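You operate a simulated robot arm through the tools that you are given. There is no shell and no other tool.

You are at the controls of a simulated robot arm. One attempt, no reset.

JOB
Grease the black bearing on the pump, then the red one; both go in the green tray.
Fine: the line stands, leave it so; three strokes of the pump each.

It is judged by the outcome, as a careful person would: the job done as asked, and still so three seconds after it is handed in. It fails if anything else is knocked over, pushed out of place, dropped, spilled or broken.

ROBOT AND FRAMES
A 6-joint arm with a two-finger gripper, fixed in place. Base frame: the origin is at the foot of the arm, x ahead of it, y to its left, z up; the work surface is at about z = 920. Readings come in mm, rad, newtons and seconds.
With the tool pointing down near the work surface it reaches from about 140 to 660 mm from the base axis. Its first joint turns from -1.152 to 1.152 rad. Payload 2.45 kg.
The TCP is the grasp point between the finger pads, 30 mm short of the fingertips. In the tool frame z runs along the fingers and y along their closing line. The gripper opens to 106 mm. The gripper's body begins 79 mm behind the TCP.
Orientation is that of the tool frame in the base frame, as a unit quaternion [w, x, y, z]. With the fingers straight down and closing along the base's y, the tool's x points along the base's -x, its y along +y and its z along -z.

CONTROLS
- The arm moves only by the tool step_arm. Its argument "plan" is a list of rows, each an object of numbers (a shift or turn left out is 0, a gripper value left out holds the last): "x", "y", "z": the shift along the base's x, y, z in units of 50 mm (1.0 is 50 mm); "rx", "ry", "rz": the turn, a rotation vector about the base's x, y, z in units of 6 degrees (1.0 is 6 degrees); "fingers": the finger opening in mm, from 0 to 106. In form: [{"x": .., "y": .., "z": .., "rx": .., "ry": .., "rz": .., "fingers": ..}, ...]. A call has 1 to 20 rows; each row shifts and turns the commanded pose from where the row before left it. A call with a number of a shift or a turn outside -1 to 1 is refused whole. A row lasts 0.2 s, in which the tool goes at most 50 mm and 0.15 rad; a call with a longer step from one row to the next is refused whole, and so is a gripper value outside its range. A pose out of reach is approached as far as the arm can. The call stops where the force on the tool passes 60 N (or 10 N more than at its start, if that is more) or the arm is blocked; 0.2 s more then pass. The fingers move at their own pace (about 153 mm/s each) and stop on an object; they squeeze with about 35 N. The grip force told is the motor's: it shows also when the fingers shut on nothing. Time passes only in rows, and 0.2 s behind the last, so rows that do not move let the fingers close. It gives the time, the measured TCP pose, the force on the tool (base axes), the opening and the grip force at its end, in the units of the frame above (readings bear some noise), with the torque about the TCP (base axes, N m) and any sound that the robot's microphone picked up.
- Cameras (640 x 400 px; columns grow to the right, rows downward): "scene" is fixed at [65.2, 415.2, 1419.2]; the picture's right is [-0.71, -0.70, 0.00], its down [-0.30, 0.31, -0.90] and it looks along [0.63, -0.64, -0.43] (base axes); focal length 325 px, centre (320, 200). "wrist" rides on the gripper at [76, -2, -106] in the tool frame; the picture's right is [0.02, 1.00, 0.00], its down [-0.78, 0.02, -0.62] and it looks along [-0.62, 0.01, 0.78] (tool axes); focal length 247 px, centre (320, 200). There is no depth. A picture from a camera that has moved, and an enlarged one, comes with that camera's place and axes in the base frame and with its lens.
- snapshot(camera): a new picture of that camera. The clock stands still meanwhile.
- zoom(camera, box): a new picture of the part [left, top, right, bottom] of that camera's present view, enlarged. The clock stands still meanwhile.
- close_job(): hands the job in; it is judged then, once.

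Places have to be worked out from the pictures, the camera data and where the tool is seen. Open the gripper and draw the arm clear of the work before you hand the job in, unless the task says otherwise.

The tools are called after "Call:" by a JSON object that holds its "op" and its "data". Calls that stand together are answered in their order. step_arm: Moves the arm, as the interface text tells. Its arguments: {"type":"object","properties":{"plan":{"type":"array","items":{"type":"object","properties":{"x":{"type":"number"},"y":{"type":"number"},"z":{"type":"number"},"rx":{"type":"number"},"ry":{"type":"number"},"rz":{"type":"number"},"fingers":{"type":"number"}}}}},"required":["plan"]} The other tools are called the same way: snapshot (camera) takes a picture; zoom (camera, box) takes an enlarged picture of a part of a camera's view; close_job () hands the job in.

At the start:

```text
t: 0.0
position: [343.1, -59.1, 1305.1]
tool_rot: [0.0, 0.0, 1.0, 0.0]
contact_force: [-0.1, 1.1, 0.7]
moment: [0.0, -0.03, 0.0]
grip_width: 105.7
grip_force: 0.1
```

scene: 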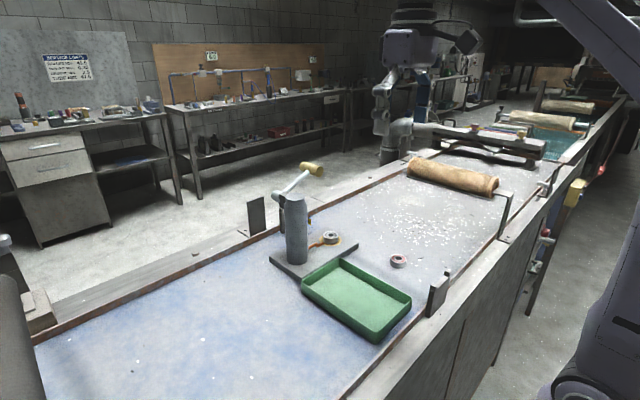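
wrist: 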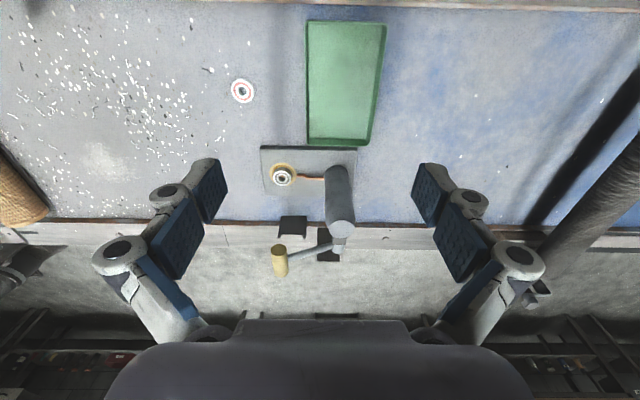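

I start by looking closer at the pump, the bearings and the tray from both cameras before moving anything.

Call:
{"op": "zoom", "data": {"camera": "scene", "box": [230, 140, 430, 350]}}

Call:
{"op": "zoom", "data": {"camera": "wrist", "box": [210, 60, 410, 290]}}

Call:
{"op": "zoom", "data": {"camera": "scene", "box": [420, 100, 640, 320]}}

```text
1.90 times, centred on (330, 245) of scene
camera zoom: at [65.2, 415.2, 1419.2], right [-0.71, -0.7, 0.0], down [-0.3, 0.31, -0.9], along [0.63, -0.64, -0.43], focal length 619 px, centre (301, 114)
```

zoom: 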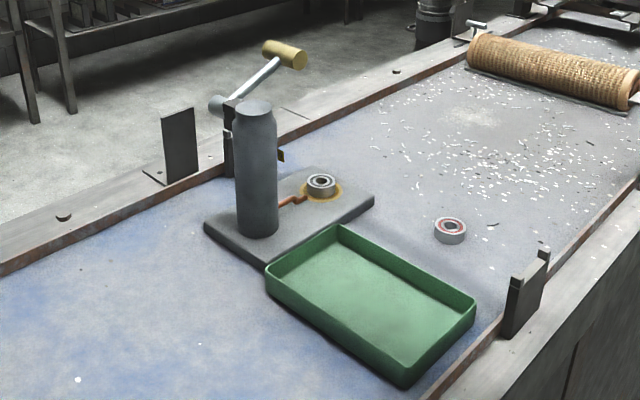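

```text
1.74 times, centred on (310, 175) of wrist
camera zoom: at [267.8, -60.8, 1411.2], right [-0.02, 1.0, 0.0], down [0.78, 0.02, 0.62], along [0.62, 0.01, -0.78], focal length 430 px, centre (337, 244)
```

zoom: 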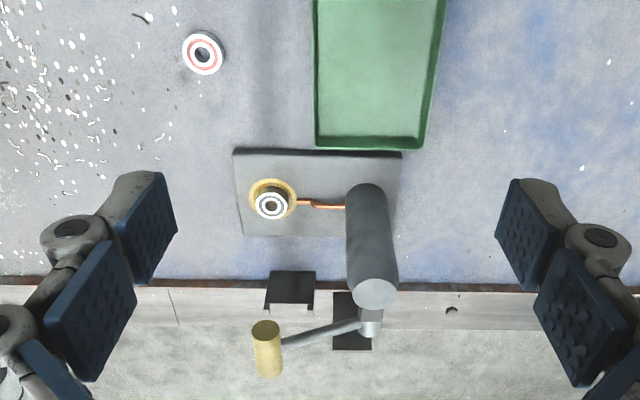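

```text
1.82 times, centred on (530, 210) of scene
camera zoom: at [65.2, 415.2, 1419.2], right [-0.71, -0.7, 0.0], down [-0.3, 0.31, -0.9], along [0.63, -0.64, -0.43], focal length 591 px, centre (-62, 182)
```

zoom: 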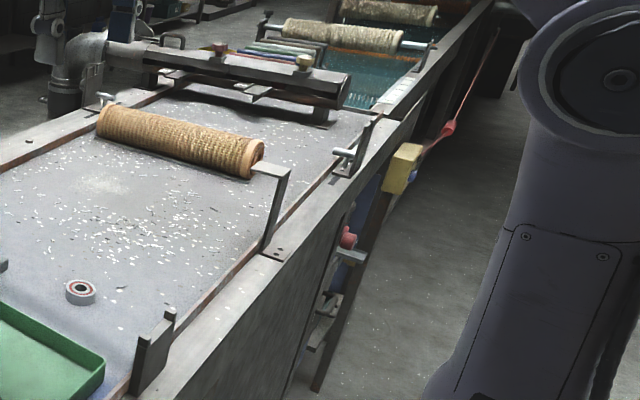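

The black bearing appears to sit on the pump's seat, with the red one lying on the belt. I'll look closer at the lever, the rail brackets and the bearings before touching anything.

Call:
{"op": "zoom", "data": {"camera": "scene", "box": [240, 150, 350, 220]}}

Call:
{"op": "zoom", "data": {"camera": "scene", "box": [260, 220, 420, 320]}}

Call:
{"op": "zoom", "data": {"camera": "wrist", "box": [225, 130, 385, 290]}}

Call:
{"op": "zoom", "data": {"camera": "scene", "box": [400, 240, 500, 330]}}

Call:
{"op": "zoom", "data": {"camera": "scene", "box": [520, 160, 620, 280]}}

```text
5.71 times, centred on (295, 185) of scene
camera zoom: at [65.2, 415.2, 1419.2], right [-0.71, -0.7, 0.0], down [-0.3, 0.31, -0.9], along [0.63, -0.64, -0.43], focal length 1857 px, centre (463, 286)
```

zoom: 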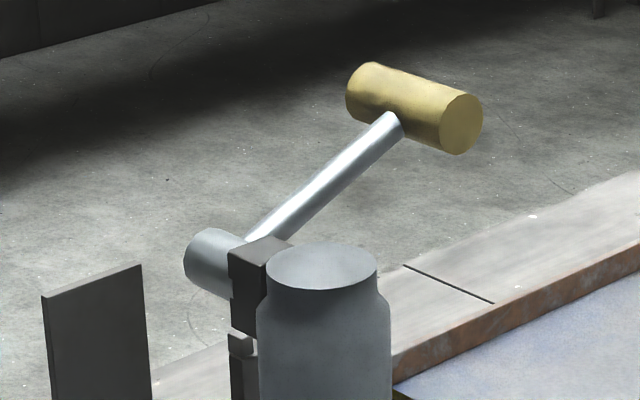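

```text
4.00 times, centred on (340, 270) of scene
camera zoom: at [65.2, 415.2, 1419.2], right [-0.71, -0.7, 0.0], down [-0.3, 0.31, -0.9], along [0.63, -0.64, -0.43], focal length 1300 px, centre (240, -80)
```

zoom: 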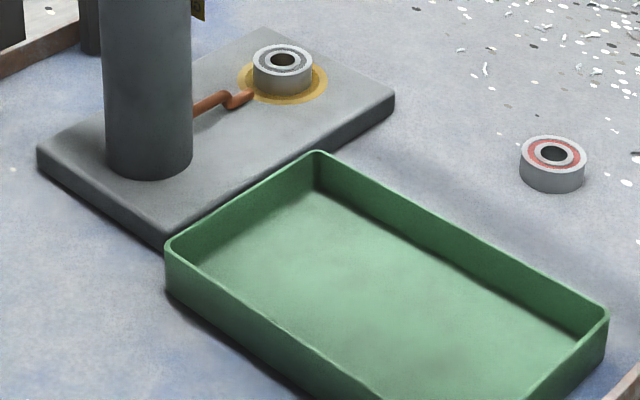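

```text
2.50 times, centred on (305, 210) of wrist
camera zoom: at [267.8, -60.8, 1411.2], right [-0.02, 1.0, 0.0], down [0.78, 0.02, 0.62], along [0.62, 0.01, -0.78], focal length 617 px, centre (358, 175)
```

zoom: 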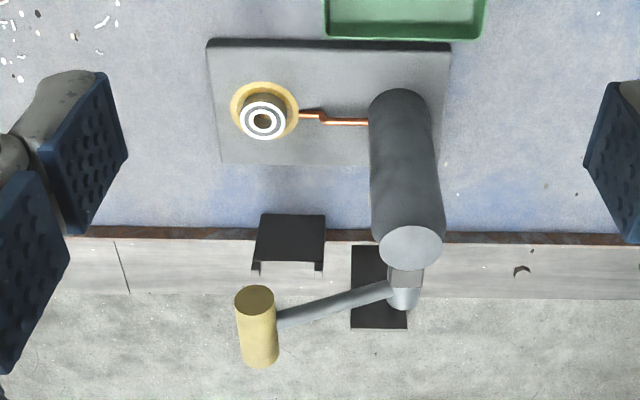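

```text
4.44 times, centred on (450, 285) of scene
camera zoom: at [65.2, 415.2, 1419.2], right [-0.71, -0.7, 0.0], down [-0.3, 0.31, -0.9], along [0.63, -0.64, -0.43], focal length 1444 px, centre (-258, -178)
```

zoom: 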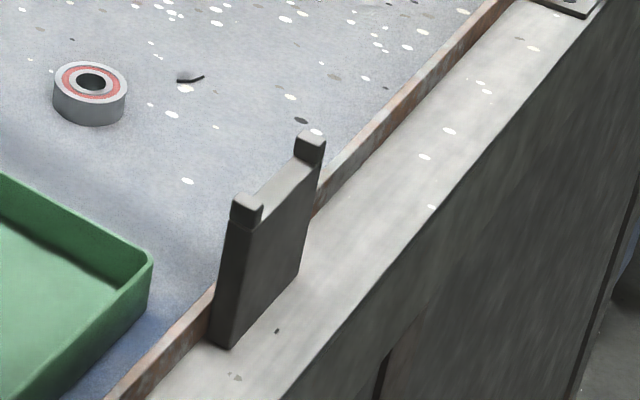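

```text
3.33 times, centred on (570, 220) of scene
camera zoom: at [65.2, 415.2, 1419.2], right [-0.71, -0.7, 0.0], down [-0.3, 0.31, -0.9], along [0.63, -0.64, -0.43], focal length 1083 px, centre (-513, 133)
```

zoom: 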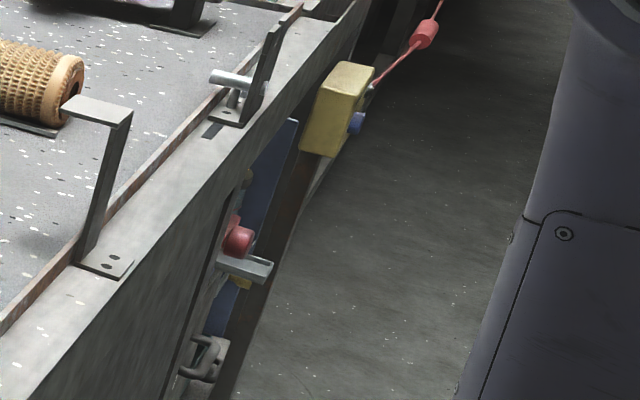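

Both bearings are about 40 mm across. The black one is on the seat at roughly (580,-140), the red one is at about (394,-203), the tray is centred near (388,-20), and the lever grip is at about (617,-121,1138). I move in closer, staying well above everything, to see the pump from the wrist camera.

Call:
{"op": "step_arm", "data": {"plan": [{"x": 0.535, "y": -0.205, "z": -0.525}, {"x": 0.535, "y": -0.205, "z": -0.525}, {"x": 0.535, "y": -0.205, "z": -0.525}, {"x": 0.535, "y": -0.205, "z": -0.525}, {}]}}

Call:
{"op": "snapshot", "data": {"camera": "wrist"}}

Call:
{"op": "snapshot", "data": {"camera": "scene"}}

```text
t: 1.2
position: [451.1, -100.3, 1201.1]
tool_rot: [0.001, 0.0, 1.0, 0.0]
contact_force: [0.2, -0.6, 0.1]
moment: [0.05, 0.0, -0.03]
grip_width: 105.9
grip_force: 0.1
```

```text
taken
camera wrist: at [374.9, -100.7, 1307.2], right [-0.02, 1.0, 0.0], down [0.78, 0.02, 0.62], along [0.62, 0.01, -0.78], focal length 247 px, centre (320, 200)
```

wrist: 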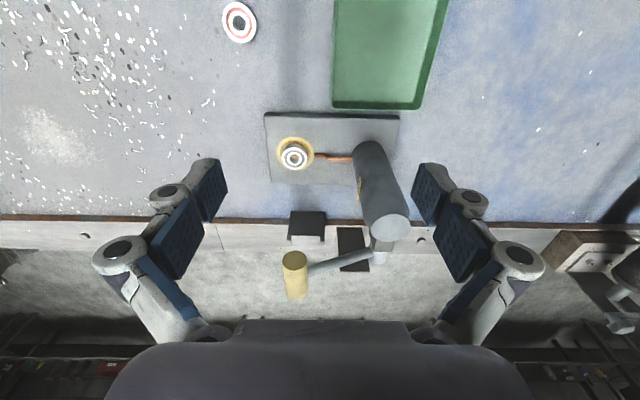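

```text
taken
```

scene: 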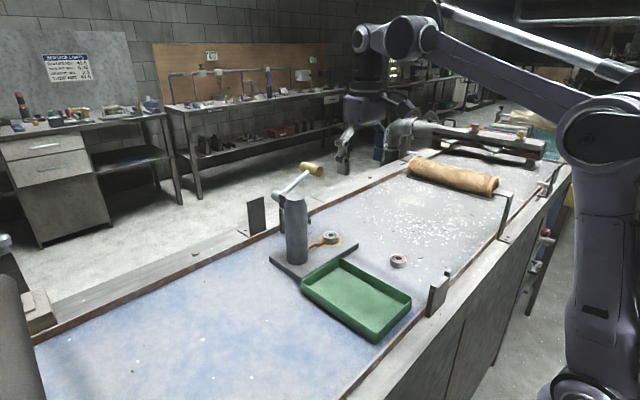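

The column carries a yellow label on its right side; I zoom in to read it and to see the lever and seat in detail.

Call:
{"op": "zoom", "data": {"camera": "wrist", "box": [255, 100, 425, 310]}}

Call:
{"op": "zoom", "data": {"camera": "wrist", "box": [335, 140, 415, 210]}}

Call:
{"op": "zoom", "data": {"camera": "wrist", "box": [265, 125, 345, 185]}}

Call:
{"op": "zoom", "data": {"camera": "wrist", "box": [270, 200, 420, 310]}}

```text
1.90 times, centred on (340, 205) of wrist
camera zoom: at [374.9, -100.7, 1307.2], right [-0.02, 1.0, 0.0], down [0.78, 0.02, 0.62], along [0.62, 0.01, -0.78], focal length 470 px, centre (282, 190)
```

zoom: 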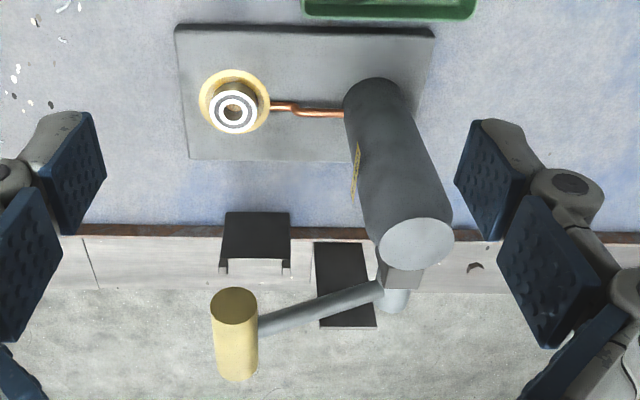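

```text
5.71 times, centred on (375, 175) of wrist
camera zoom: at [374.9, -100.7, 1307.2], right [-0.02, 1.0, 0.0], down [0.78, 0.02, 0.62], along [0.62, 0.01, -0.78], focal length 1411 px, centre (6, 343)
```

zoom: 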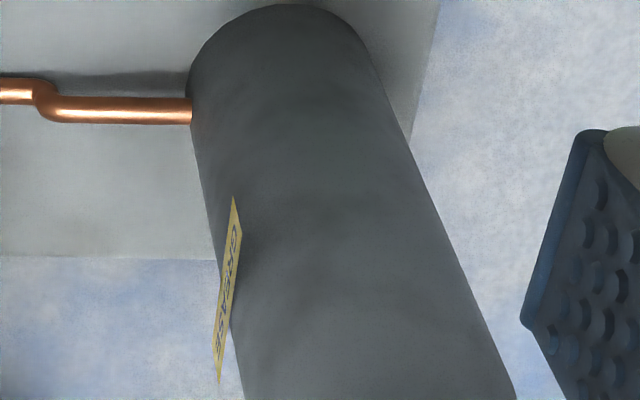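

```text
6.67 times, centred on (305, 155) of wrist
camera zoom: at [374.9, -100.7, 1307.2], right [-0.02, 1.0, 0.0], down [0.78, 0.02, 0.62], along [0.62, 0.01, -0.78], focal length 1646 px, centre (420, 500)
```

zoom: 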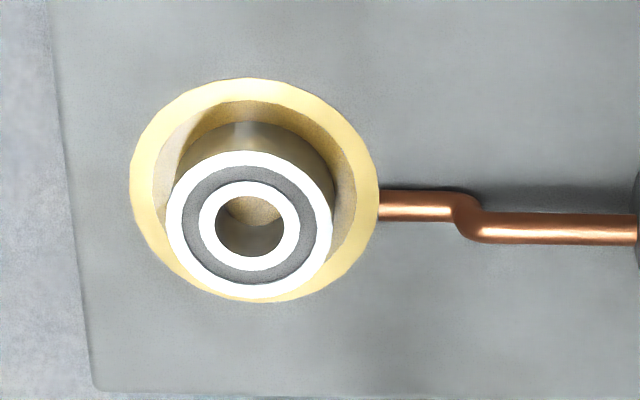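

```text
3.64 times, centred on (345, 255) of wrist
camera zoom: at [374.9, -100.7, 1307.2], right [-0.02, 1.0, 0.0], down [0.78, 0.02, 0.62], along [0.62, 0.01, -0.78], focal length 898 px, centre (229, 0)
```

zoom: 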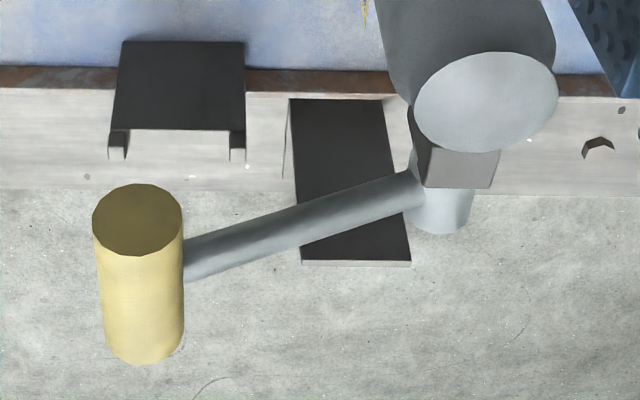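

The seat is a shallow brass ring with the bearing's top at about (568,-139,959). I now hover over the lever grip with closed fingers, with the fingertips about 50 mm above it, to check alignment.

Call:
{"op": "step_arm", "data": {"plan": [{"z": 0.6, "fingers": 0}, {"x": 0.775, "y": -0.12}, {"x": 0.775, "y": -0.12}, {"x": 0.775, "y": -0.12}, {"x": 0.775, "y": -0.12}, {}]}}

Call:
{"op": "snapshot", "data": {"camera": "wrist"}}

Call:
{"op": "zoom", "data": {"camera": "scene", "box": [240, 110, 400, 210]}}

```text
t: 2.6
position: [543.6, -114.2, 1203.6]
tool_rot: [0.001, 0.0, 1.0, 0.0]
contact_force: [0.6, -0.4, -0.5]
moment: [0.0, 0.0, 0.02]
grip_width: 0.0
grip_force: 28.8
out of reach, approached as far as the arm can: row 3, 4, 5
```

```text
taken
camera wrist: at [468.2, -114.4, 1310.6], right [-0.02, 1.0, 0.0], down [0.78, 0.02, 0.62], along [0.62, 0.01, -0.78], focal length 247 px, centre (320, 200)
```

wrist: 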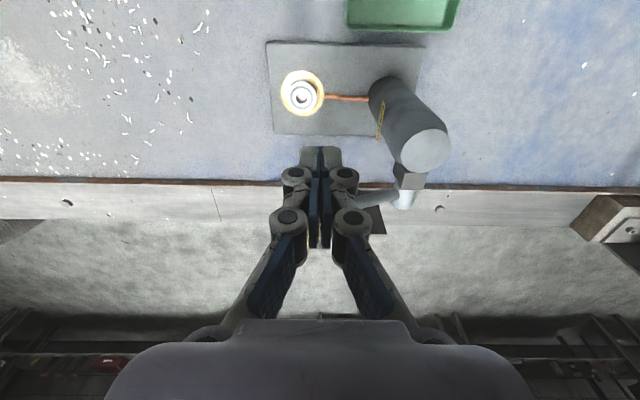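

```text
4.00 times, centred on (320, 160) of scene
camera zoom: at [65.2, 415.2, 1419.2], right [-0.71, -0.7, 0.0], down [-0.3, 0.31, -0.9], along [0.63, -0.64, -0.43], focal length 1300 px, centre (320, 360)
```

zoom: 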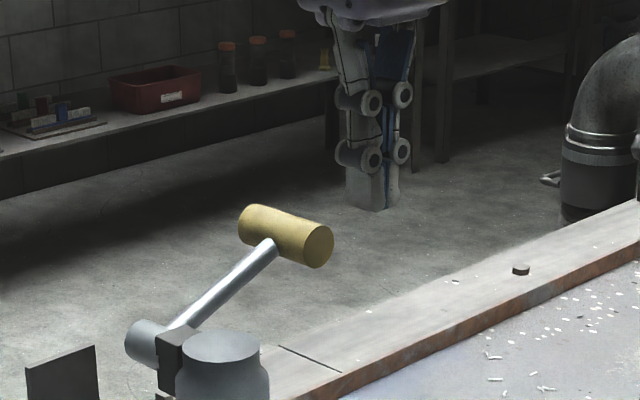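

With the tool straight down the lever is out of reach at this height, and the arm stopped at x≈544. Leaning the tool so the fingers point forward will extend the reach, so I tilt it about 42° here, clear above everything.

Call:
{"op": "step_arm", "data": {"plan": [{"ry": -1}, {"ry": -1}, {"ry": -1}, {"ry": -1}, {"ry": -1}, {"ry": -1}, {"ry": -1}, {}]}}

Call:
{"op": "snapshot", "data": {"camera": "wrist"}}

Call:
{"op": "zoom", "data": {"camera": "scene", "box": [240, 110, 400, 210]}}

```text
t: 4.4
position: [545.5, -114.3, 1203.7]
tool_rot: [0.359, 0.0, 0.933, 0.0]
contact_force: [0.0, -1.0, -1.2]
moment: [-0.01, 0.0, -0.03]
grip_width: 0.0
grip_force: 29.0
```

```text
taken
camera wrist: at [417.8, -114.9, 1231.6], right [-0.02, 1.0, -0.01], down [0.16, 0.02, 0.99], along [0.99, 0.01, -0.16], focal length 247 px, centre (320, 200)
```

wrist: 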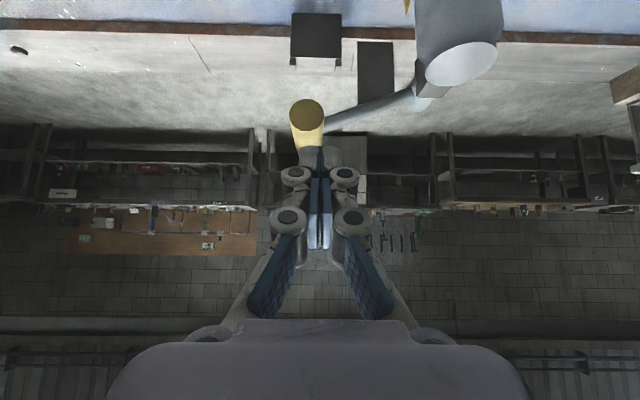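

```text
4.00 times, centred on (320, 160) of scene
camera zoom: at [65.2, 415.2, 1419.2], right [-0.71, -0.7, 0.0], down [-0.3, 0.31, -0.9], along [0.63, -0.64, -0.43], focal length 1300 px, centre (320, 360)
```

zoom: 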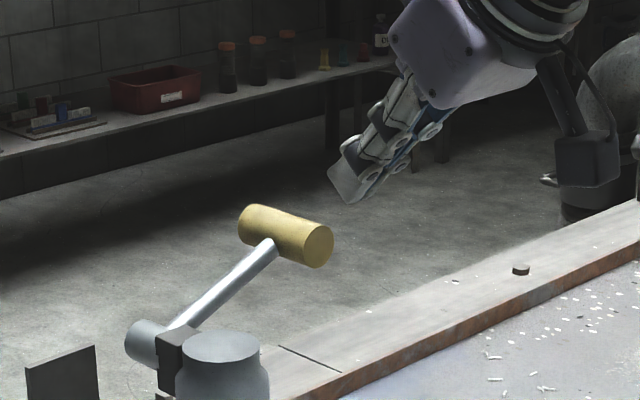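

The near end of the grip is at about (597,-124,1136), with its top at z≈1149. I move the tilted, closed fingertips to hover about 16 mm above the grip at x≈607 and check.

Call:
{"op": "step_arm", "data": {"plan": [{"x": 0.34, "y": -0.08, "z": -0.06}, {"x": 0.34, "y": -0.08, "z": -0.06}, {"x": 0.33, "y": -0.08, "z": -0.06}, {}]}}

Call:
{"op": "snapshot", "data": {"camera": "wrist"}}

Call:
{"op": "zoom", "data": {"camera": "scene", "box": [260, 120, 380, 200]}}

```text
t: 5.4
position: [596.2, -125.0, 1194.4]
tool_rot: [0.359, -0.001, 0.933, 0.0]
contact_force: [-0.1, 0.4, 0.1]
moment: [0.03, -0.01, -0.02]
grip_width: 0.0
grip_force: 28.5
```

```text
taken
camera wrist: at [469.3, -126.1, 1223.3], right [-0.02, 1.0, -0.01], down [0.17, 0.02, 0.99], along [0.99, 0.01, -0.17], focal length 247 px, centre (320, 200)
```

wrist: 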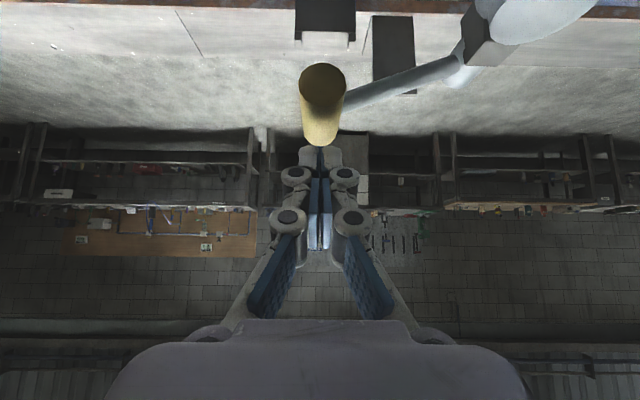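

```text
5.00 times, centred on (320, 160) of scene
camera zoom: at [65.2, 415.2, 1419.2], right [-0.71, -0.7, 0.0], down [-0.3, 0.31, -0.9], along [0.63, -0.64, -0.43], focal length 1625 px, centre (320, 400)
```

zoom: 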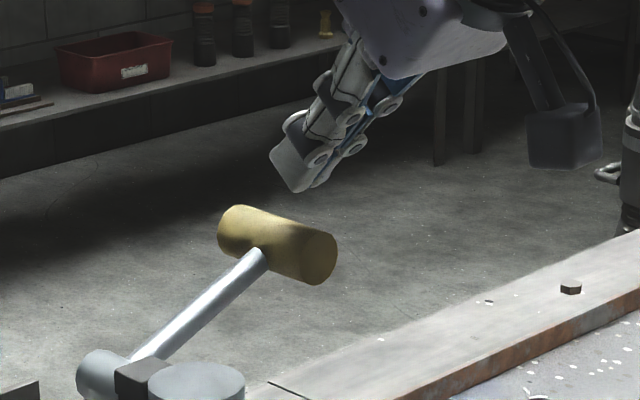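

The fingertips hover squarely over the grip with about a 16 mm gap. I start the first push slowly, following the lever's arc, and watch the force.

Call:
{"op": "step_arm", "data": {"plan": [{"z": -0.15}, {"z": -0.15}, {"z": -0.1, "y": -0.02}, {"z": -0.1, "y": -0.02}, {"z": -0.1, "y": -0.02}, {}]}}

Call:
{"op": "zoom", "data": {"camera": "scene", "box": [260, 120, 380, 200]}}

```text
t: 6.8
position: [596.1, -128.7, 1164.2]
tool_rot: [0.359, 0.0, 0.933, 0.0]
contact_force: [-0.1, -1.1, 0.9]
moment: [-0.06, -0.05, -0.02]
grip_width: 0.0
grip_force: 28.5
```

```text
5.00 times, centred on (320, 160) of scene
camera zoom: at [65.2, 415.1, 1419.2], right [-0.71, -0.7, 0.0], down [-0.3, 0.31, -0.9], along [0.63, -0.64, -0.43], focal length 1625 px, centre (320, 400)
```

zoom: 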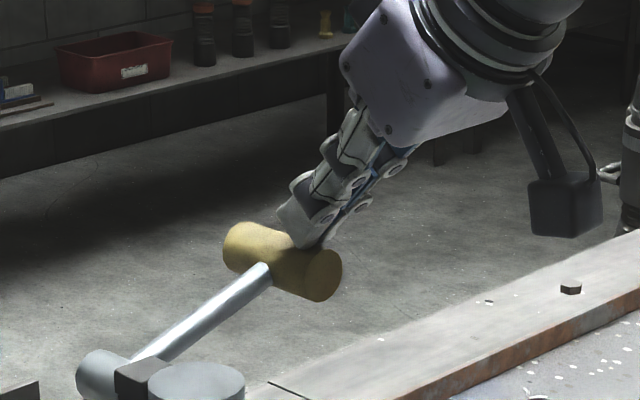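

The lever moves down under a very light force (about 1 N). I continue the stroke down along the arc until I feel the stop.

Call:
{"op": "step_arm", "data": {"plan": [{"z": -0.15, "y": -0.02}, {"z": -0.15, "y": -0.02}, {"z": -0.15, "y": -0.01}, {"z": -0.15}, {"z": -0.15}, {}]}}

Call:
{"op": "zoom", "data": {"camera": "scene", "box": [240, 120, 400, 220]}}

```text
t: 8.2
position: [596.4, -131.3, 1124.6]
tool_rot: [0.358, 0.0, 0.934, 0.0]
contact_force: [-0.6, 0.3, 2.7]
moment: [0.01, 0.01, 0.01]
grip_width: 0.0
grip_force: 29.1
```

```text
4.00 times, centred on (320, 170) of scene
camera zoom: at [65.1, 415.2, 1419.2], right [-0.71, -0.7, 0.0], down [-0.3, 0.31, -0.9], along [0.63, -0.64, -0.43], focal length 1300 px, centre (320, 320)
```

zoom: 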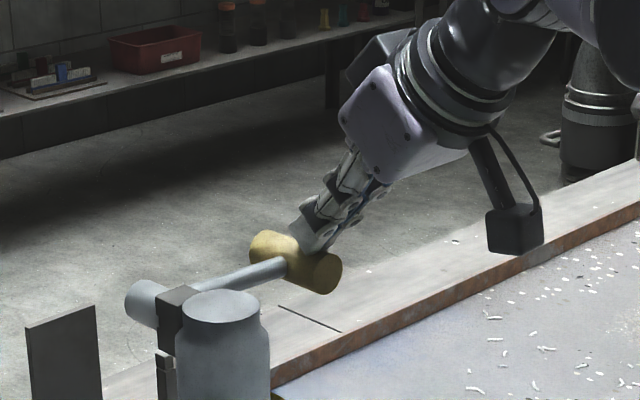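

The lever is just past level now with about 2.7 N of resistance and no stop yet. I keep pressing down along the arc.

Call:
{"op": "step_arm", "data": {"plan": [{"z": -0.12}, {"z": -0.12, "y": 0.02}, {"z": -0.12, "y": 0.03}, {"z": -0.12, "y": 0.04}, {}]}}

Call:
{"op": "zoom", "data": {"camera": "scene", "box": [240, 120, 400, 220]}}

```text
t: 9.4
position: [594.2, -125.4, 1102.4]
tool_rot: [0.359, 0.001, 0.934, 0.0]
contact_force: [-0.5, -1.3, 4.3]
moment: [-0.07, -0.02, 0.0]
grip_width: 0.1
grip_force: 28.7
```

```text
4.00 times, centred on (320, 170) of scene
camera zoom: at [65.1, 415.1, 1419.2], right [-0.71, -0.7, 0.0], down [-0.3, 0.31, -0.9], along [0.63, -0.64, -0.43], focal length 1300 px, centre (320, 320)
```

zoom: 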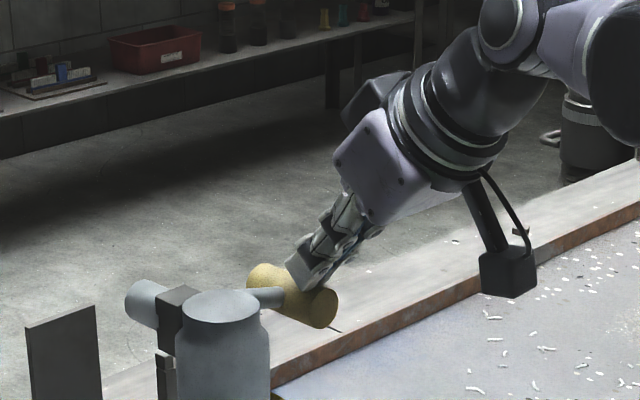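

The resistance grows steadily (4.3 N), which suggests a return spring. I go on down until the stop shows or a sound comes.

Call:
{"op": "step_arm", "data": {"plan": [{"z": -0.12, "y": 0.05}, {"z": -0.12, "y": 0.06}, {"z": -0.12, "y": 0.07}, {}]}}

Call:
{"op": "zoom", "data": {"camera": "scene", "box": [240, 130, 400, 230]}}

```text
t: 10.2
position: [596.6, -121.7, 1094.5]
tool_rot: [0.366, 0.002, 0.931, -0.003]
contact_force: [-7.6, -0.6, 22.0]
moment: [-0.06, -0.05, -0.04]
grip_width: 0.2
grip_force: 28.1
stopped in row 3: the force on the tool passed its limit at 71 N (the readings are from after the stop); the commanded pose is now the measured one
```

```text
4.00 times, centred on (320, 180) of scene
camera zoom: at [64.6, 415.2, 1419.2], right [-0.71, -0.7, 0.0], down [-0.3, 0.31, -0.9], along [0.63, -0.64, -0.43], focal length 1300 px, centre (320, 280)
```

zoom: 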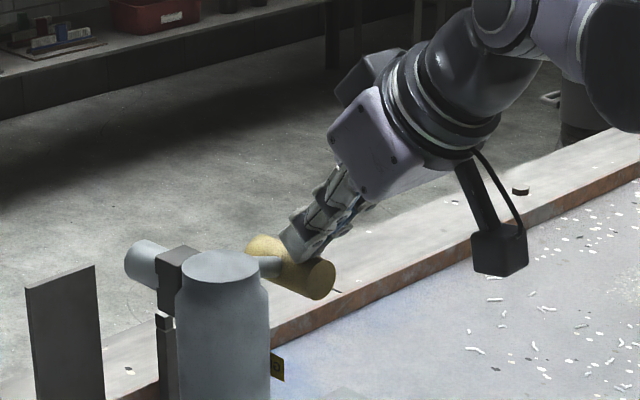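

The lower stop is reached at TCP z≈1095 (the force limit tripped against the end stop). Now I raise along the arc to see whether the lever returns by itself.

Call:
{"op": "step_arm", "data": {"plan": [{"z": 0.15, "y": -0.06}, {"z": 0.2, "y": -0.06}, {"z": 0.2, "y": -0.04}, {"z": 0.2}, {"z": 0.2, "y": 0.02}, {"z": 0.2, "y": 0.03}, {"z": 0.2, "y": 0.03}, {"z": 0.2, "y": 0.02}, {"z": 0.2}, {"z": 0.2}, {}]}}

Call:
{"op": "zoom", "data": {"camera": "scene", "box": [240, 110, 400, 230]}}

Call:
{"op": "snapshot", "data": {"camera": "scene"}}

```text
t: 12.6
position: [596.4, -125.0, 1191.5]
tool_rot: [0.364, 0.002, 0.931, -0.003]
contact_force: [0.9, 0.7, -0.5]
moment: [-0.05, 0.0, 0.01]
grip_width: 0.0
grip_force: 28.6
```

```text
3.33 times, centred on (320, 170) of scene
camera zoom: at [65.2, 415.2, 1419.2], right [-0.71, -0.7, 0.0], down [-0.3, 0.31, -0.9], along [0.63, -0.64, -0.43], focal length 1083 px, centre (320, 300)
```

zoom: 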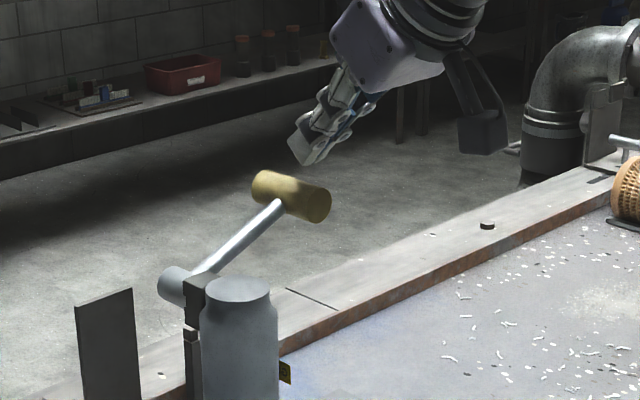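

```text
taken
```

scene: 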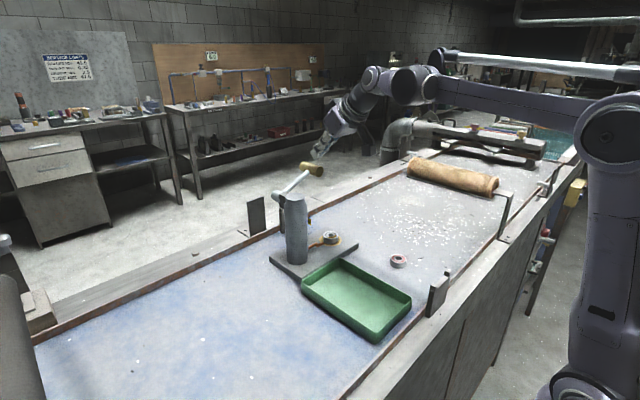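

The lever springs back to its rest by itself. I check that the pump and bearing haven't shifted, and look for any grease at the seat.

Call:
{"op": "zoom", "data": {"camera": "scene", "box": [260, 220, 420, 320]}}

Call:
{"op": "zoom", "data": {"camera": "scene", "box": [305, 215, 365, 255]}}

Call:
{"op": "zoom", "data": {"camera": "scene", "box": [240, 150, 350, 220]}}

```text
4.00 times, centred on (340, 270) of scene
camera zoom: at [65.2, 415.2, 1419.2], right [-0.71, -0.7, 0.0], down [-0.3, 0.31, -0.9], along [0.63, -0.64, -0.43], focal length 1300 px, centre (240, -80)
```

zoom: 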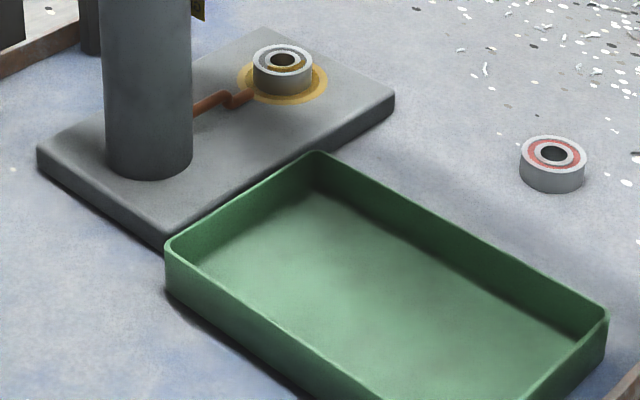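

```text
10.00 times, centred on (335, 235) of scene
camera zoom: at [65.2, 415.2, 1419.2], right [-0.71, -0.7, 0.0], down [-0.3, 0.31, -0.9], along [0.63, -0.64, -0.43], focal length 3249 px, centre (170, -150)
```

zoom: 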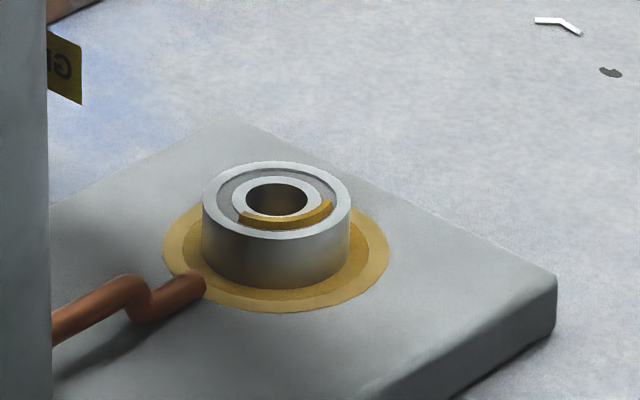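

```text
5.71 times, centred on (295, 185) of scene
camera zoom: at [65.2, 415.2, 1419.2], right [-0.71, -0.7, 0.0], down [-0.3, 0.31, -0.9], along [0.63, -0.64, -0.43], focal length 1857 px, centre (463, 286)
```

zoom: 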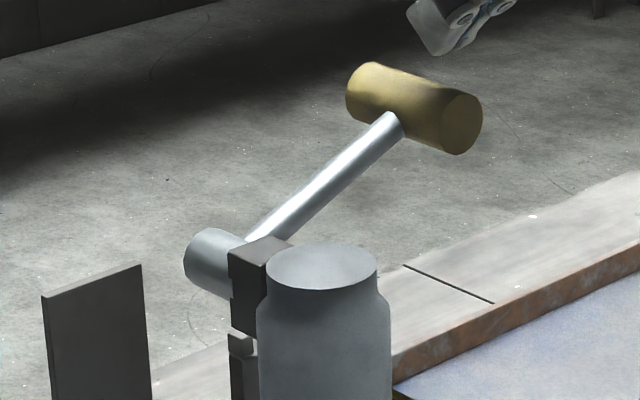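

One stroke put one third of a ring of grease on the black bearing, and nothing has moved. I make the second stroke, easing off near the stop.

Call:
{"op": "step_arm", "data": {"plan": [{"z": -0.2, "y": -0.02}, {"z": -0.2, "y": -0.04}, {"z": -0.2, "y": -0.04}, {"z": -0.2, "y": -0.04}, {"z": -0.2, "y": -0.02}, {"z": -0.2}, {"z": -0.2, "y": 0.02}, {"z": -0.2, "y": 0.04}, {"z": -0.2, "y": 0.06}, {"z": -0.05}, {"z": -0.05}, {"z": -0.04}, {}]}}

Call:
{"op": "zoom", "data": {"camera": "scene", "box": [305, 215, 365, 255]}}

Call:
{"op": "zoom", "data": {"camera": "scene", "box": [240, 130, 400, 230]}}

```text
t: 15.3
position: [594.8, -127.1, 1095.4]
tool_rot: [0.367, 0.002, 0.93, -0.003]
contact_force: [-4.5, 2.5, 26.4]
moment: [0.03, -0.11, 0.07]
grip_width: 6.0
grip_force: 28.3
```

```text
10.00 times, centred on (335, 235) of scene
camera zoom: at [64.6, 415.3, 1419.1], right [-0.71, -0.7, 0.0], down [-0.3, 0.31, -0.9], along [0.63, -0.64, -0.43], focal length 3249 px, centre (170, -150)
```

zoom: 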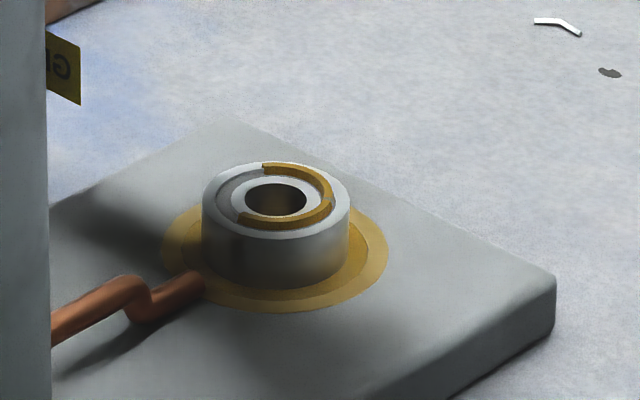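

```text
4.00 times, centred on (320, 180) of scene
camera zoom: at [64.6, 415.3, 1419.1], right [-0.71, -0.7, 0.0], down [-0.3, 0.31, -0.9], along [0.63, -0.64, -0.43], focal length 1300 px, centre (320, 280)
```

zoom: 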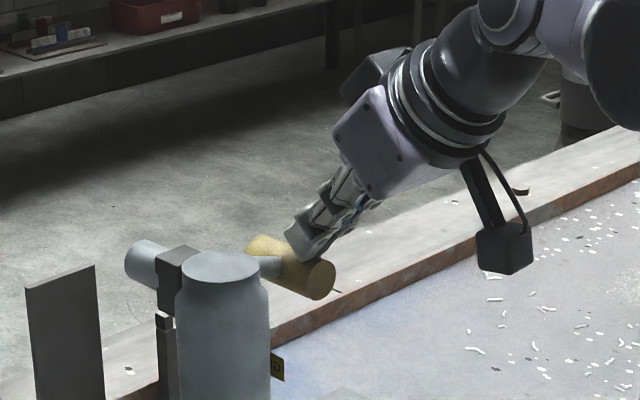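

The second third of grease is on. I let the lever rise fully again.

Call:
{"op": "step_arm", "data": {"plan": [{"z": 0.15, "y": -0.06}, {"z": 0.2, "y": -0.04}, {"z": 0.2, "y": -0.02}, {"z": 0.2}, {"z": 0.2, "y": 0.02}, {"z": 0.2, "y": 0.03}, {"z": 0.2, "y": 0.04}, {"z": 0.2, "y": 0.04}, {"z": 0.2, "y": 0.02}, {"z": 0.17}, {}]}}

Call:
{"op": "zoom", "data": {"camera": "scene", "box": [240, 110, 400, 230]}}

```text
t: 17.8
position: [596.5, -126.5, 1189.8]
tool_rot: [0.364, 0.002, 0.931, -0.002]
contact_force: [-0.3, 0.4, -0.1]
moment: [-0.01, 0.01, 0.02]
grip_width: 0.2
grip_force: 28.8
```

```text
3.33 times, centred on (320, 170) of scene
camera zoom: at [65.2, 415.2, 1419.2], right [-0.71, -0.7, 0.0], down [-0.3, 0.31, -0.9], along [0.63, -0.64, -0.43], focal length 1083 px, centre (320, 300)
```

zoom: 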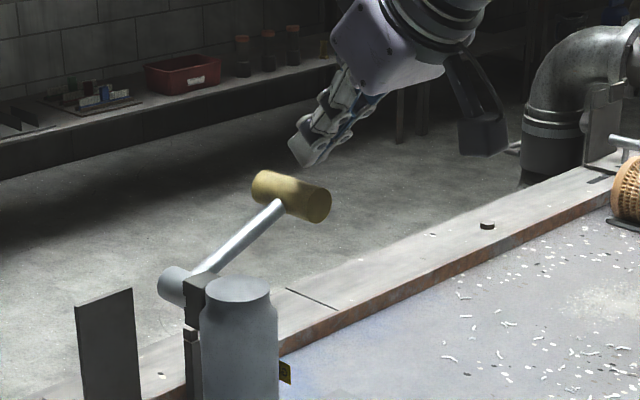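

The lever is back at its rest. Now the third stroke for the black bearing, in the same way.

Call:
{"op": "step_arm", "data": {"plan": [{"z": -0.2, "y": -0.02}, {"z": -0.2, "y": -0.03}, {"z": -0.2, "y": -0.03}, {"z": -0.2, "y": -0.03}, {"z": -0.2, "y": -0.01}, {"z": -0.2}, {"z": -0.2, "y": 0.02}, {"z": -0.2, "y": 0.04}, {"z": -0.2, "y": 0.06}, {"z": -0.04}, {"z": -0.04}, {"z": -0.03}, {}]}}

Call:
{"op": "zoom", "data": {"camera": "scene", "box": [305, 215, 365, 255]}}

```text
t: 20.6
position: [596.6, -124.8, 1096.4]
tool_rot: [0.365, 0.002, 0.931, -0.002]
contact_force: [-8.6, 9.0, 29.1]
moment: [0.19, -0.12, 0.09]
grip_width: 5.9
grip_force: 28.6
```

```text
10.00 times, centred on (335, 235) of scene
camera zoom: at [64.4, 415.6, 1419.1], right [-0.71, -0.7, 0.0], down [-0.3, 0.31, -0.9], along [0.63, -0.64, -0.43], focal length 3249 px, centre (170, -150)
```

zoom: 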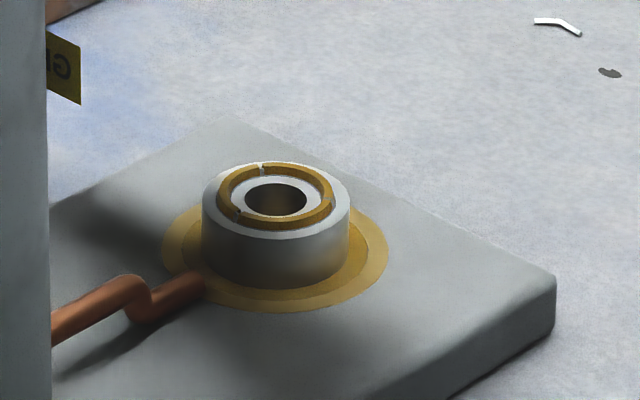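

The ring of grease on the black bearing is now complete after three strokes. I let the lever rise, back away from it, reduce the tilt to about 25°, and open the fingers for picking up the bearing.

Call:
{"op": "step_arm", "data": {"plan": [{"z": 0.15, "y": -0.05}, {"z": 0.2, "y": -0.04}, {"z": 0.2, "y": -0.02}, {"z": 0.2}, {"z": 0.2, "y": 0.02}, {"z": 0.2, "y": 0.03}, {"z": 0.2, "y": 0.03}, {"z": 0.2, "y": 0.02}, {"z": 0.2, "y": 0.01}, {"z": 0.3}, {"z": 0.2}, {"x": -0.8}, {"x": -0.8}, {"x": -0.8, "ry": 1}, {"ry": 1}, {"ry": 1, "fingers": 66}, {}]}}

Call:
{"op": "snapshot", "data": {"camera": "wrist"}}

Call:
{"op": "snapshot", "data": {"camera": "scene"}}

```text
t: 24.1
position: [477.5, -125.9, 1206.6]
tool_rot: [0.213, 0.001, 0.977, -0.003]
contact_force: [0.1, -0.7, 0.5]
moment: [0.0, 0.02, -0.01]
grip_width: 66.2
grip_force: 0.0
```

```text
taken
camera wrist: at [363.3, -126.2, 1272.6], right [-0.02, 1.0, -0.01], down [0.45, 0.02, 0.89], along [0.89, 0.01, -0.45], focal length 247 px, centre (320, 200)
```

wrist: 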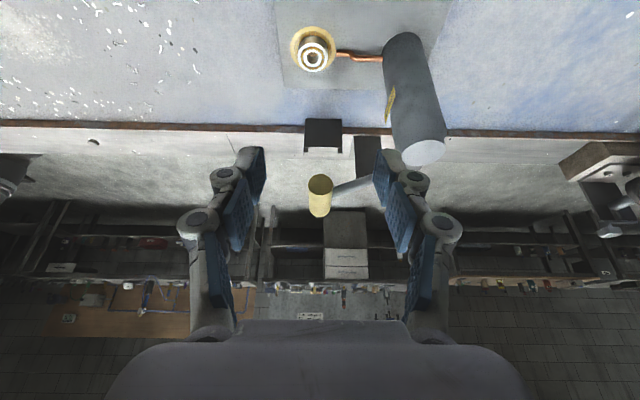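

```text
taken
```

scene: 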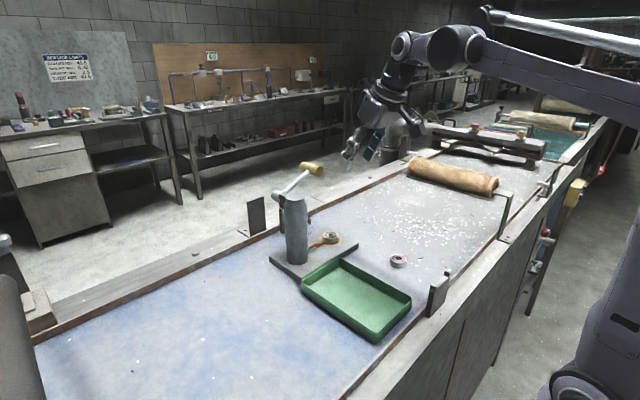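

The lever is at rest and the view is clear. I lower the open gripper and move over the seated bearing, with the tips about 65 mm above it, to check alignment.

Call:
{"op": "step_arm", "data": {"plan": [{"x": 0.1, "y": -0.065, "z": -0.75}, {"x": 0.1, "y": -0.065, "z": -0.75}, {"x": 0.1, "y": -0.065, "z": -0.75}, {"x": 0.1, "y": -0.065, "z": -0.75}, {"x": 0.63}, {"x": 0.63}, {}]}}

Call:
{"op": "snapshot", "data": {"camera": "wrist"}}

Call:
{"op": "zoom", "data": {"camera": "scene", "box": [260, 160, 400, 260]}}

```text
t: 25.8
position: [558.4, -137.2, 1055.1]
tool_rot: [0.214, 0.001, 0.977, -0.003]
contact_force: [-0.9, -0.3, 0.2]
moment: [-0.02, -0.01, 0.01]
grip_width: 66.0
grip_force: 0.0
```

```text
taken
camera wrist: at [445.9, -136.7, 1121.2], right [-0.02, 1.0, -0.01], down [0.45, 0.02, 0.89], along [0.89, 0.01, -0.45], focal length 247 px, centre (320, 200)
```

wrist: 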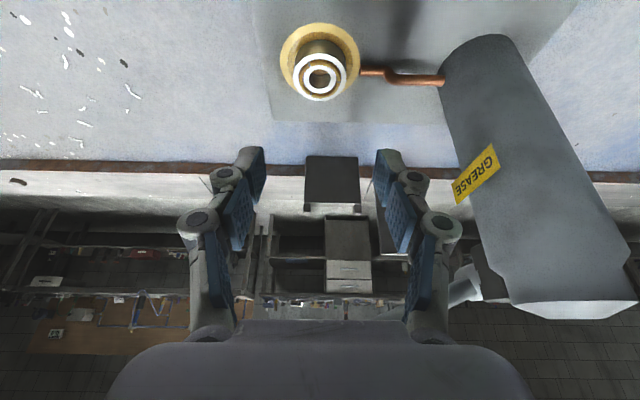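

```text
4.00 times, centred on (330, 210) of scene
camera zoom: at [65.2, 415.2, 1419.2], right [-0.71, -0.7, 0.0], down [-0.3, 0.31, -0.9], along [0.63, -0.64, -0.43], focal length 1300 px, centre (280, 160)
```

zoom: 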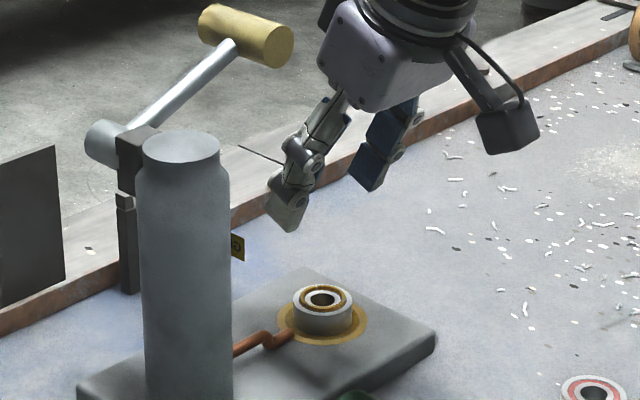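

The bearing lies centred between the open fingers at about (567,-138). I descend to where the tips are about 5 mm above seat-ring level, then check.

Call:
{"op": "step_arm", "data": {"plan": [{"x": 0.02, "y": -0.01, "z": -0.6}, {"z": -0.5}, {"z": -0.2}, {"z": -0.1}, {}]}}

Call:
{"op": "snapshot", "data": {"camera": "wrist"}}

Call:
{"op": "zoom", "data": {"camera": "scene", "box": [280, 180, 380, 260]}}

```text
t: 26.9
position: [560.8, -137.7, 986.2]
tool_rot: [0.214, 0.001, 0.977, -0.003]
contact_force: [-0.3, -1.0, -0.2]
moment: [0.01, 0.01, 0.0]
grip_width: 65.7
grip_force: 0.1
```

```text
taken
camera wrist: at [447.7, -138.0, 1051.3], right [-0.02, 1.0, -0.01], down [0.45, 0.02, 0.89], along [0.89, 0.01, -0.45], focal length 247 px, centre (320, 200)
```

wrist: 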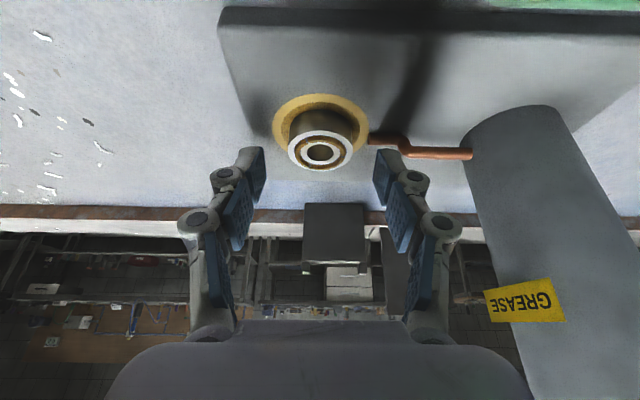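

```text
5.00 times, centred on (330, 220) of scene
camera zoom: at [65.2, 415.2, 1419.2], right [-0.71, -0.7, 0.0], down [-0.3, 0.31, -0.9], along [0.63, -0.64, -0.43], focal length 1625 px, centre (270, 100)
```

zoom: 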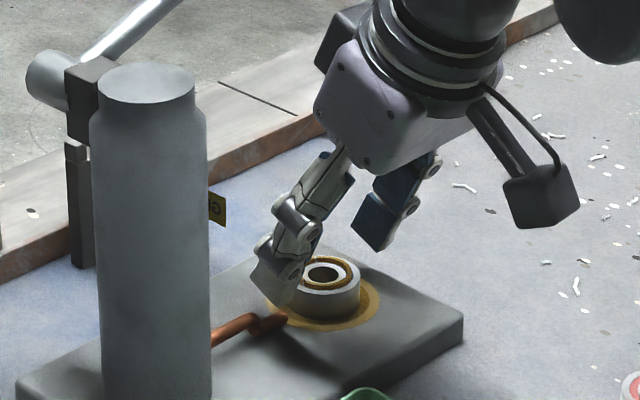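

The fingertips straddle the bearing, just below its top edge. I go down 6 mm more and close gently.

Call:
{"op": "step_arm", "data": {"plan": [{"z": -0.06}, {"z": -0.06}, {"fingers": 50}, {"fingers": 44}, {"fingers": 30}, {}, {}]}}

Call:
{"op": "snapshot", "data": {"camera": "wrist"}}

Call:
{"op": "zoom", "data": {"camera": "scene", "box": [280, 180, 380, 260]}}

```text
t: 28.6
position: [560.9, -138.4, 980.0]
tool_rot: [0.214, 0.001, 0.977, -0.003]
contact_force: [0.2, -0.9, 2.0]
moment: [0.06, 0.0, -0.02]
grip_width: 38.8
grip_force: 34.7
```

```text
taken
camera wrist: at [447.7, -138.5, 1045.5], right [-0.02, 1.0, -0.01], down [0.45, 0.02, 0.89], along [0.89, 0.01, -0.45], focal length 247 px, centre (320, 200)
```

wrist: 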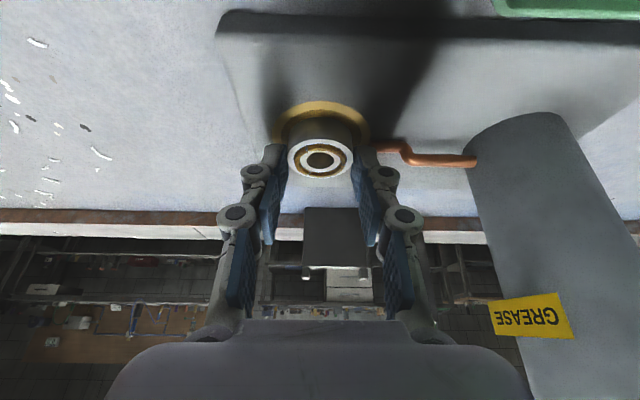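

```text
5.00 times, centred on (330, 220) of scene
camera zoom: at [65.2, 415.2, 1419.2], right [-0.71, -0.7, 0.0], down [-0.3, 0.31, -0.9], along [0.63, -0.64, -0.43], focal length 1625 px, centre (270, 100)
```

zoom: 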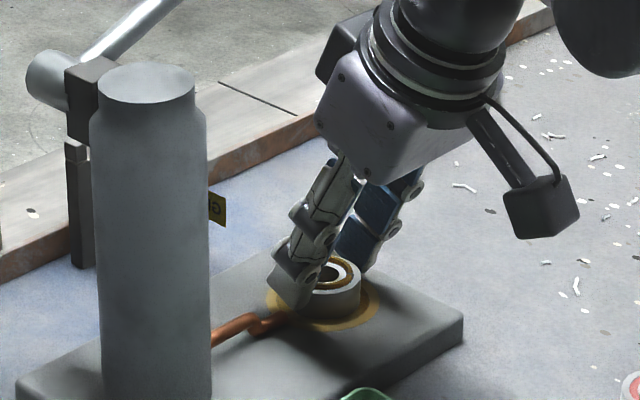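

The bearing is held (opening 38.8 mm, 35 N). I lift it slowly straight up and check the hold.

Call:
{"op": "step_arm", "data": {"plan": [{"z": 0.1}, {"z": 0.2}, {"z": 0.3}, {"z": 0.4}, {}]}}

Call:
{"op": "snapshot", "data": {"camera": "wrist"}}

Call:
{"op": "zoom", "data": {"camera": "scene", "box": [270, 160, 390, 260]}}

```text
t: 29.8
position: [560.5, -139.2, 1030.6]
tool_rot: [0.214, 0.001, 0.977, -0.003]
contact_force: [0.3, 1.0, 0.3]
moment: [0.0, -0.03, 0.02]
grip_width: 30.1
grip_force: 0.1
```

```text
taken
camera wrist: at [447.8, -139.6, 1096.0], right [-0.02, 1.0, -0.01], down [0.45, 0.02, 0.89], along [0.89, 0.01, -0.45], focal length 247 px, centre (320, 200)
```

wrist: 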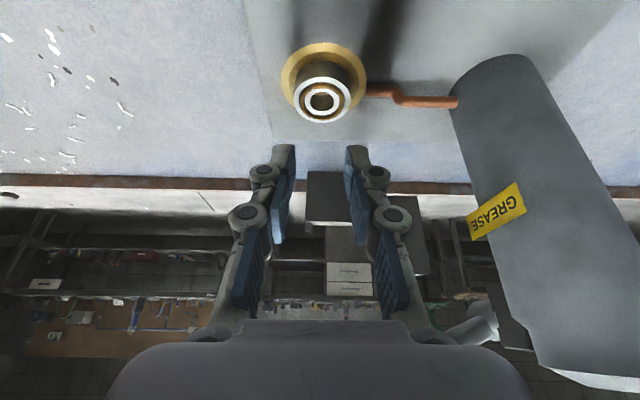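

```text
4.00 times, centred on (330, 210) of scene
camera zoom: at [65.2, 415.2, 1419.2], right [-0.71, -0.7, 0.0], down [-0.3, 0.31, -0.9], along [0.63, -0.64, -0.43], focal length 1300 px, centre (280, 160)
```

zoom: 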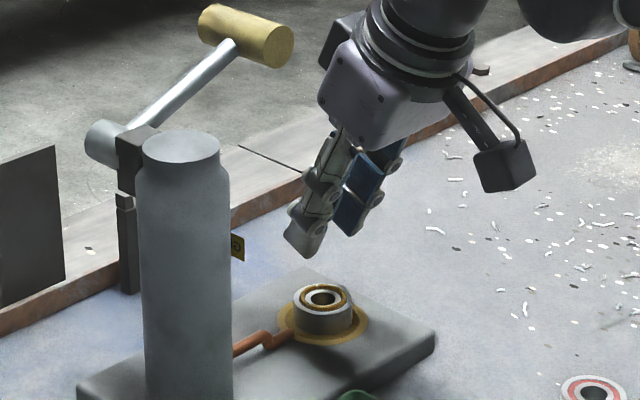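

The bearing slipped out of the thin fingertip hold and is still sitting undisturbed on its seat. The steep tilt left only about 7 mm of grip height, so I reopen, straighten the tool to about 15° lean (still clear of the lever), and will grip deeper.

Call:
{"op": "step_arm", "data": {"plan": [{"fingers": 60}, {"ry": 0.85}, {"ry": 0.8}, {"x": 0.04}, {}]}}

Call:
{"op": "snapshot", "data": {"camera": "wrist"}}

Call:
{"op": "zoom", "data": {"camera": "scene", "box": [270, 150, 390, 260]}}

```text
t: 30.9
position: [562.9, -139.1, 1030.7]
tool_rot: [0.128, 0.001, 0.992, -0.004]
contact_force: [0.0, 0.6, -0.7]
moment: [0.02, 0.0, -0.03]
grip_width: 59.9
grip_force: 0.1
```

```text
taken
camera wrist: at [462.2, -139.2, 1114.6], right [-0.02, 1.0, -0.01], down [0.6, 0.02, 0.8], along [0.8, 0.01, -0.6], focal length 247 px, centre (320, 200)
```

wrist: 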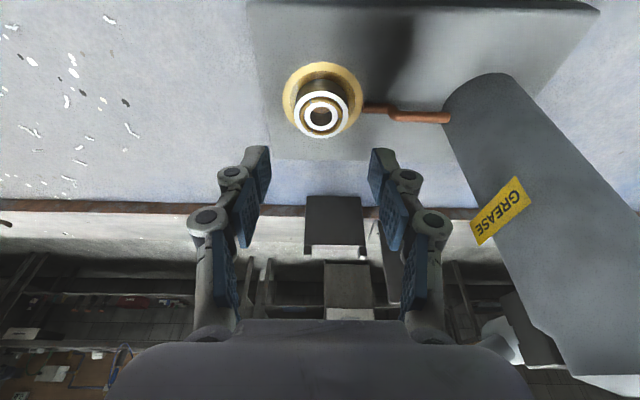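

```text
3.64 times, centred on (330, 205) of scene
camera zoom: at [65.2, 415.2, 1419.2], right [-0.71, -0.7, 0.0], down [-0.3, 0.31, -0.9], along [0.63, -0.64, -0.43], focal length 1182 px, centre (284, 182)
```

zoom: 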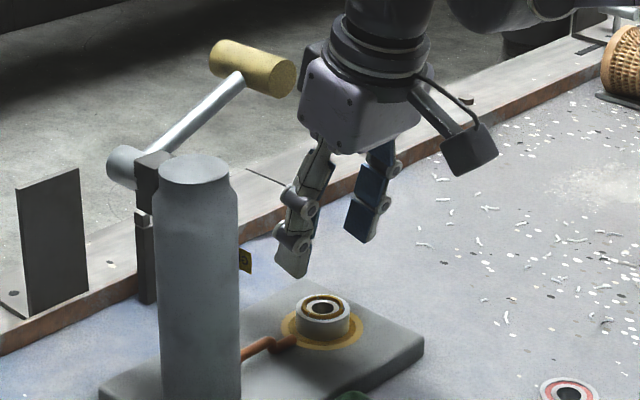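

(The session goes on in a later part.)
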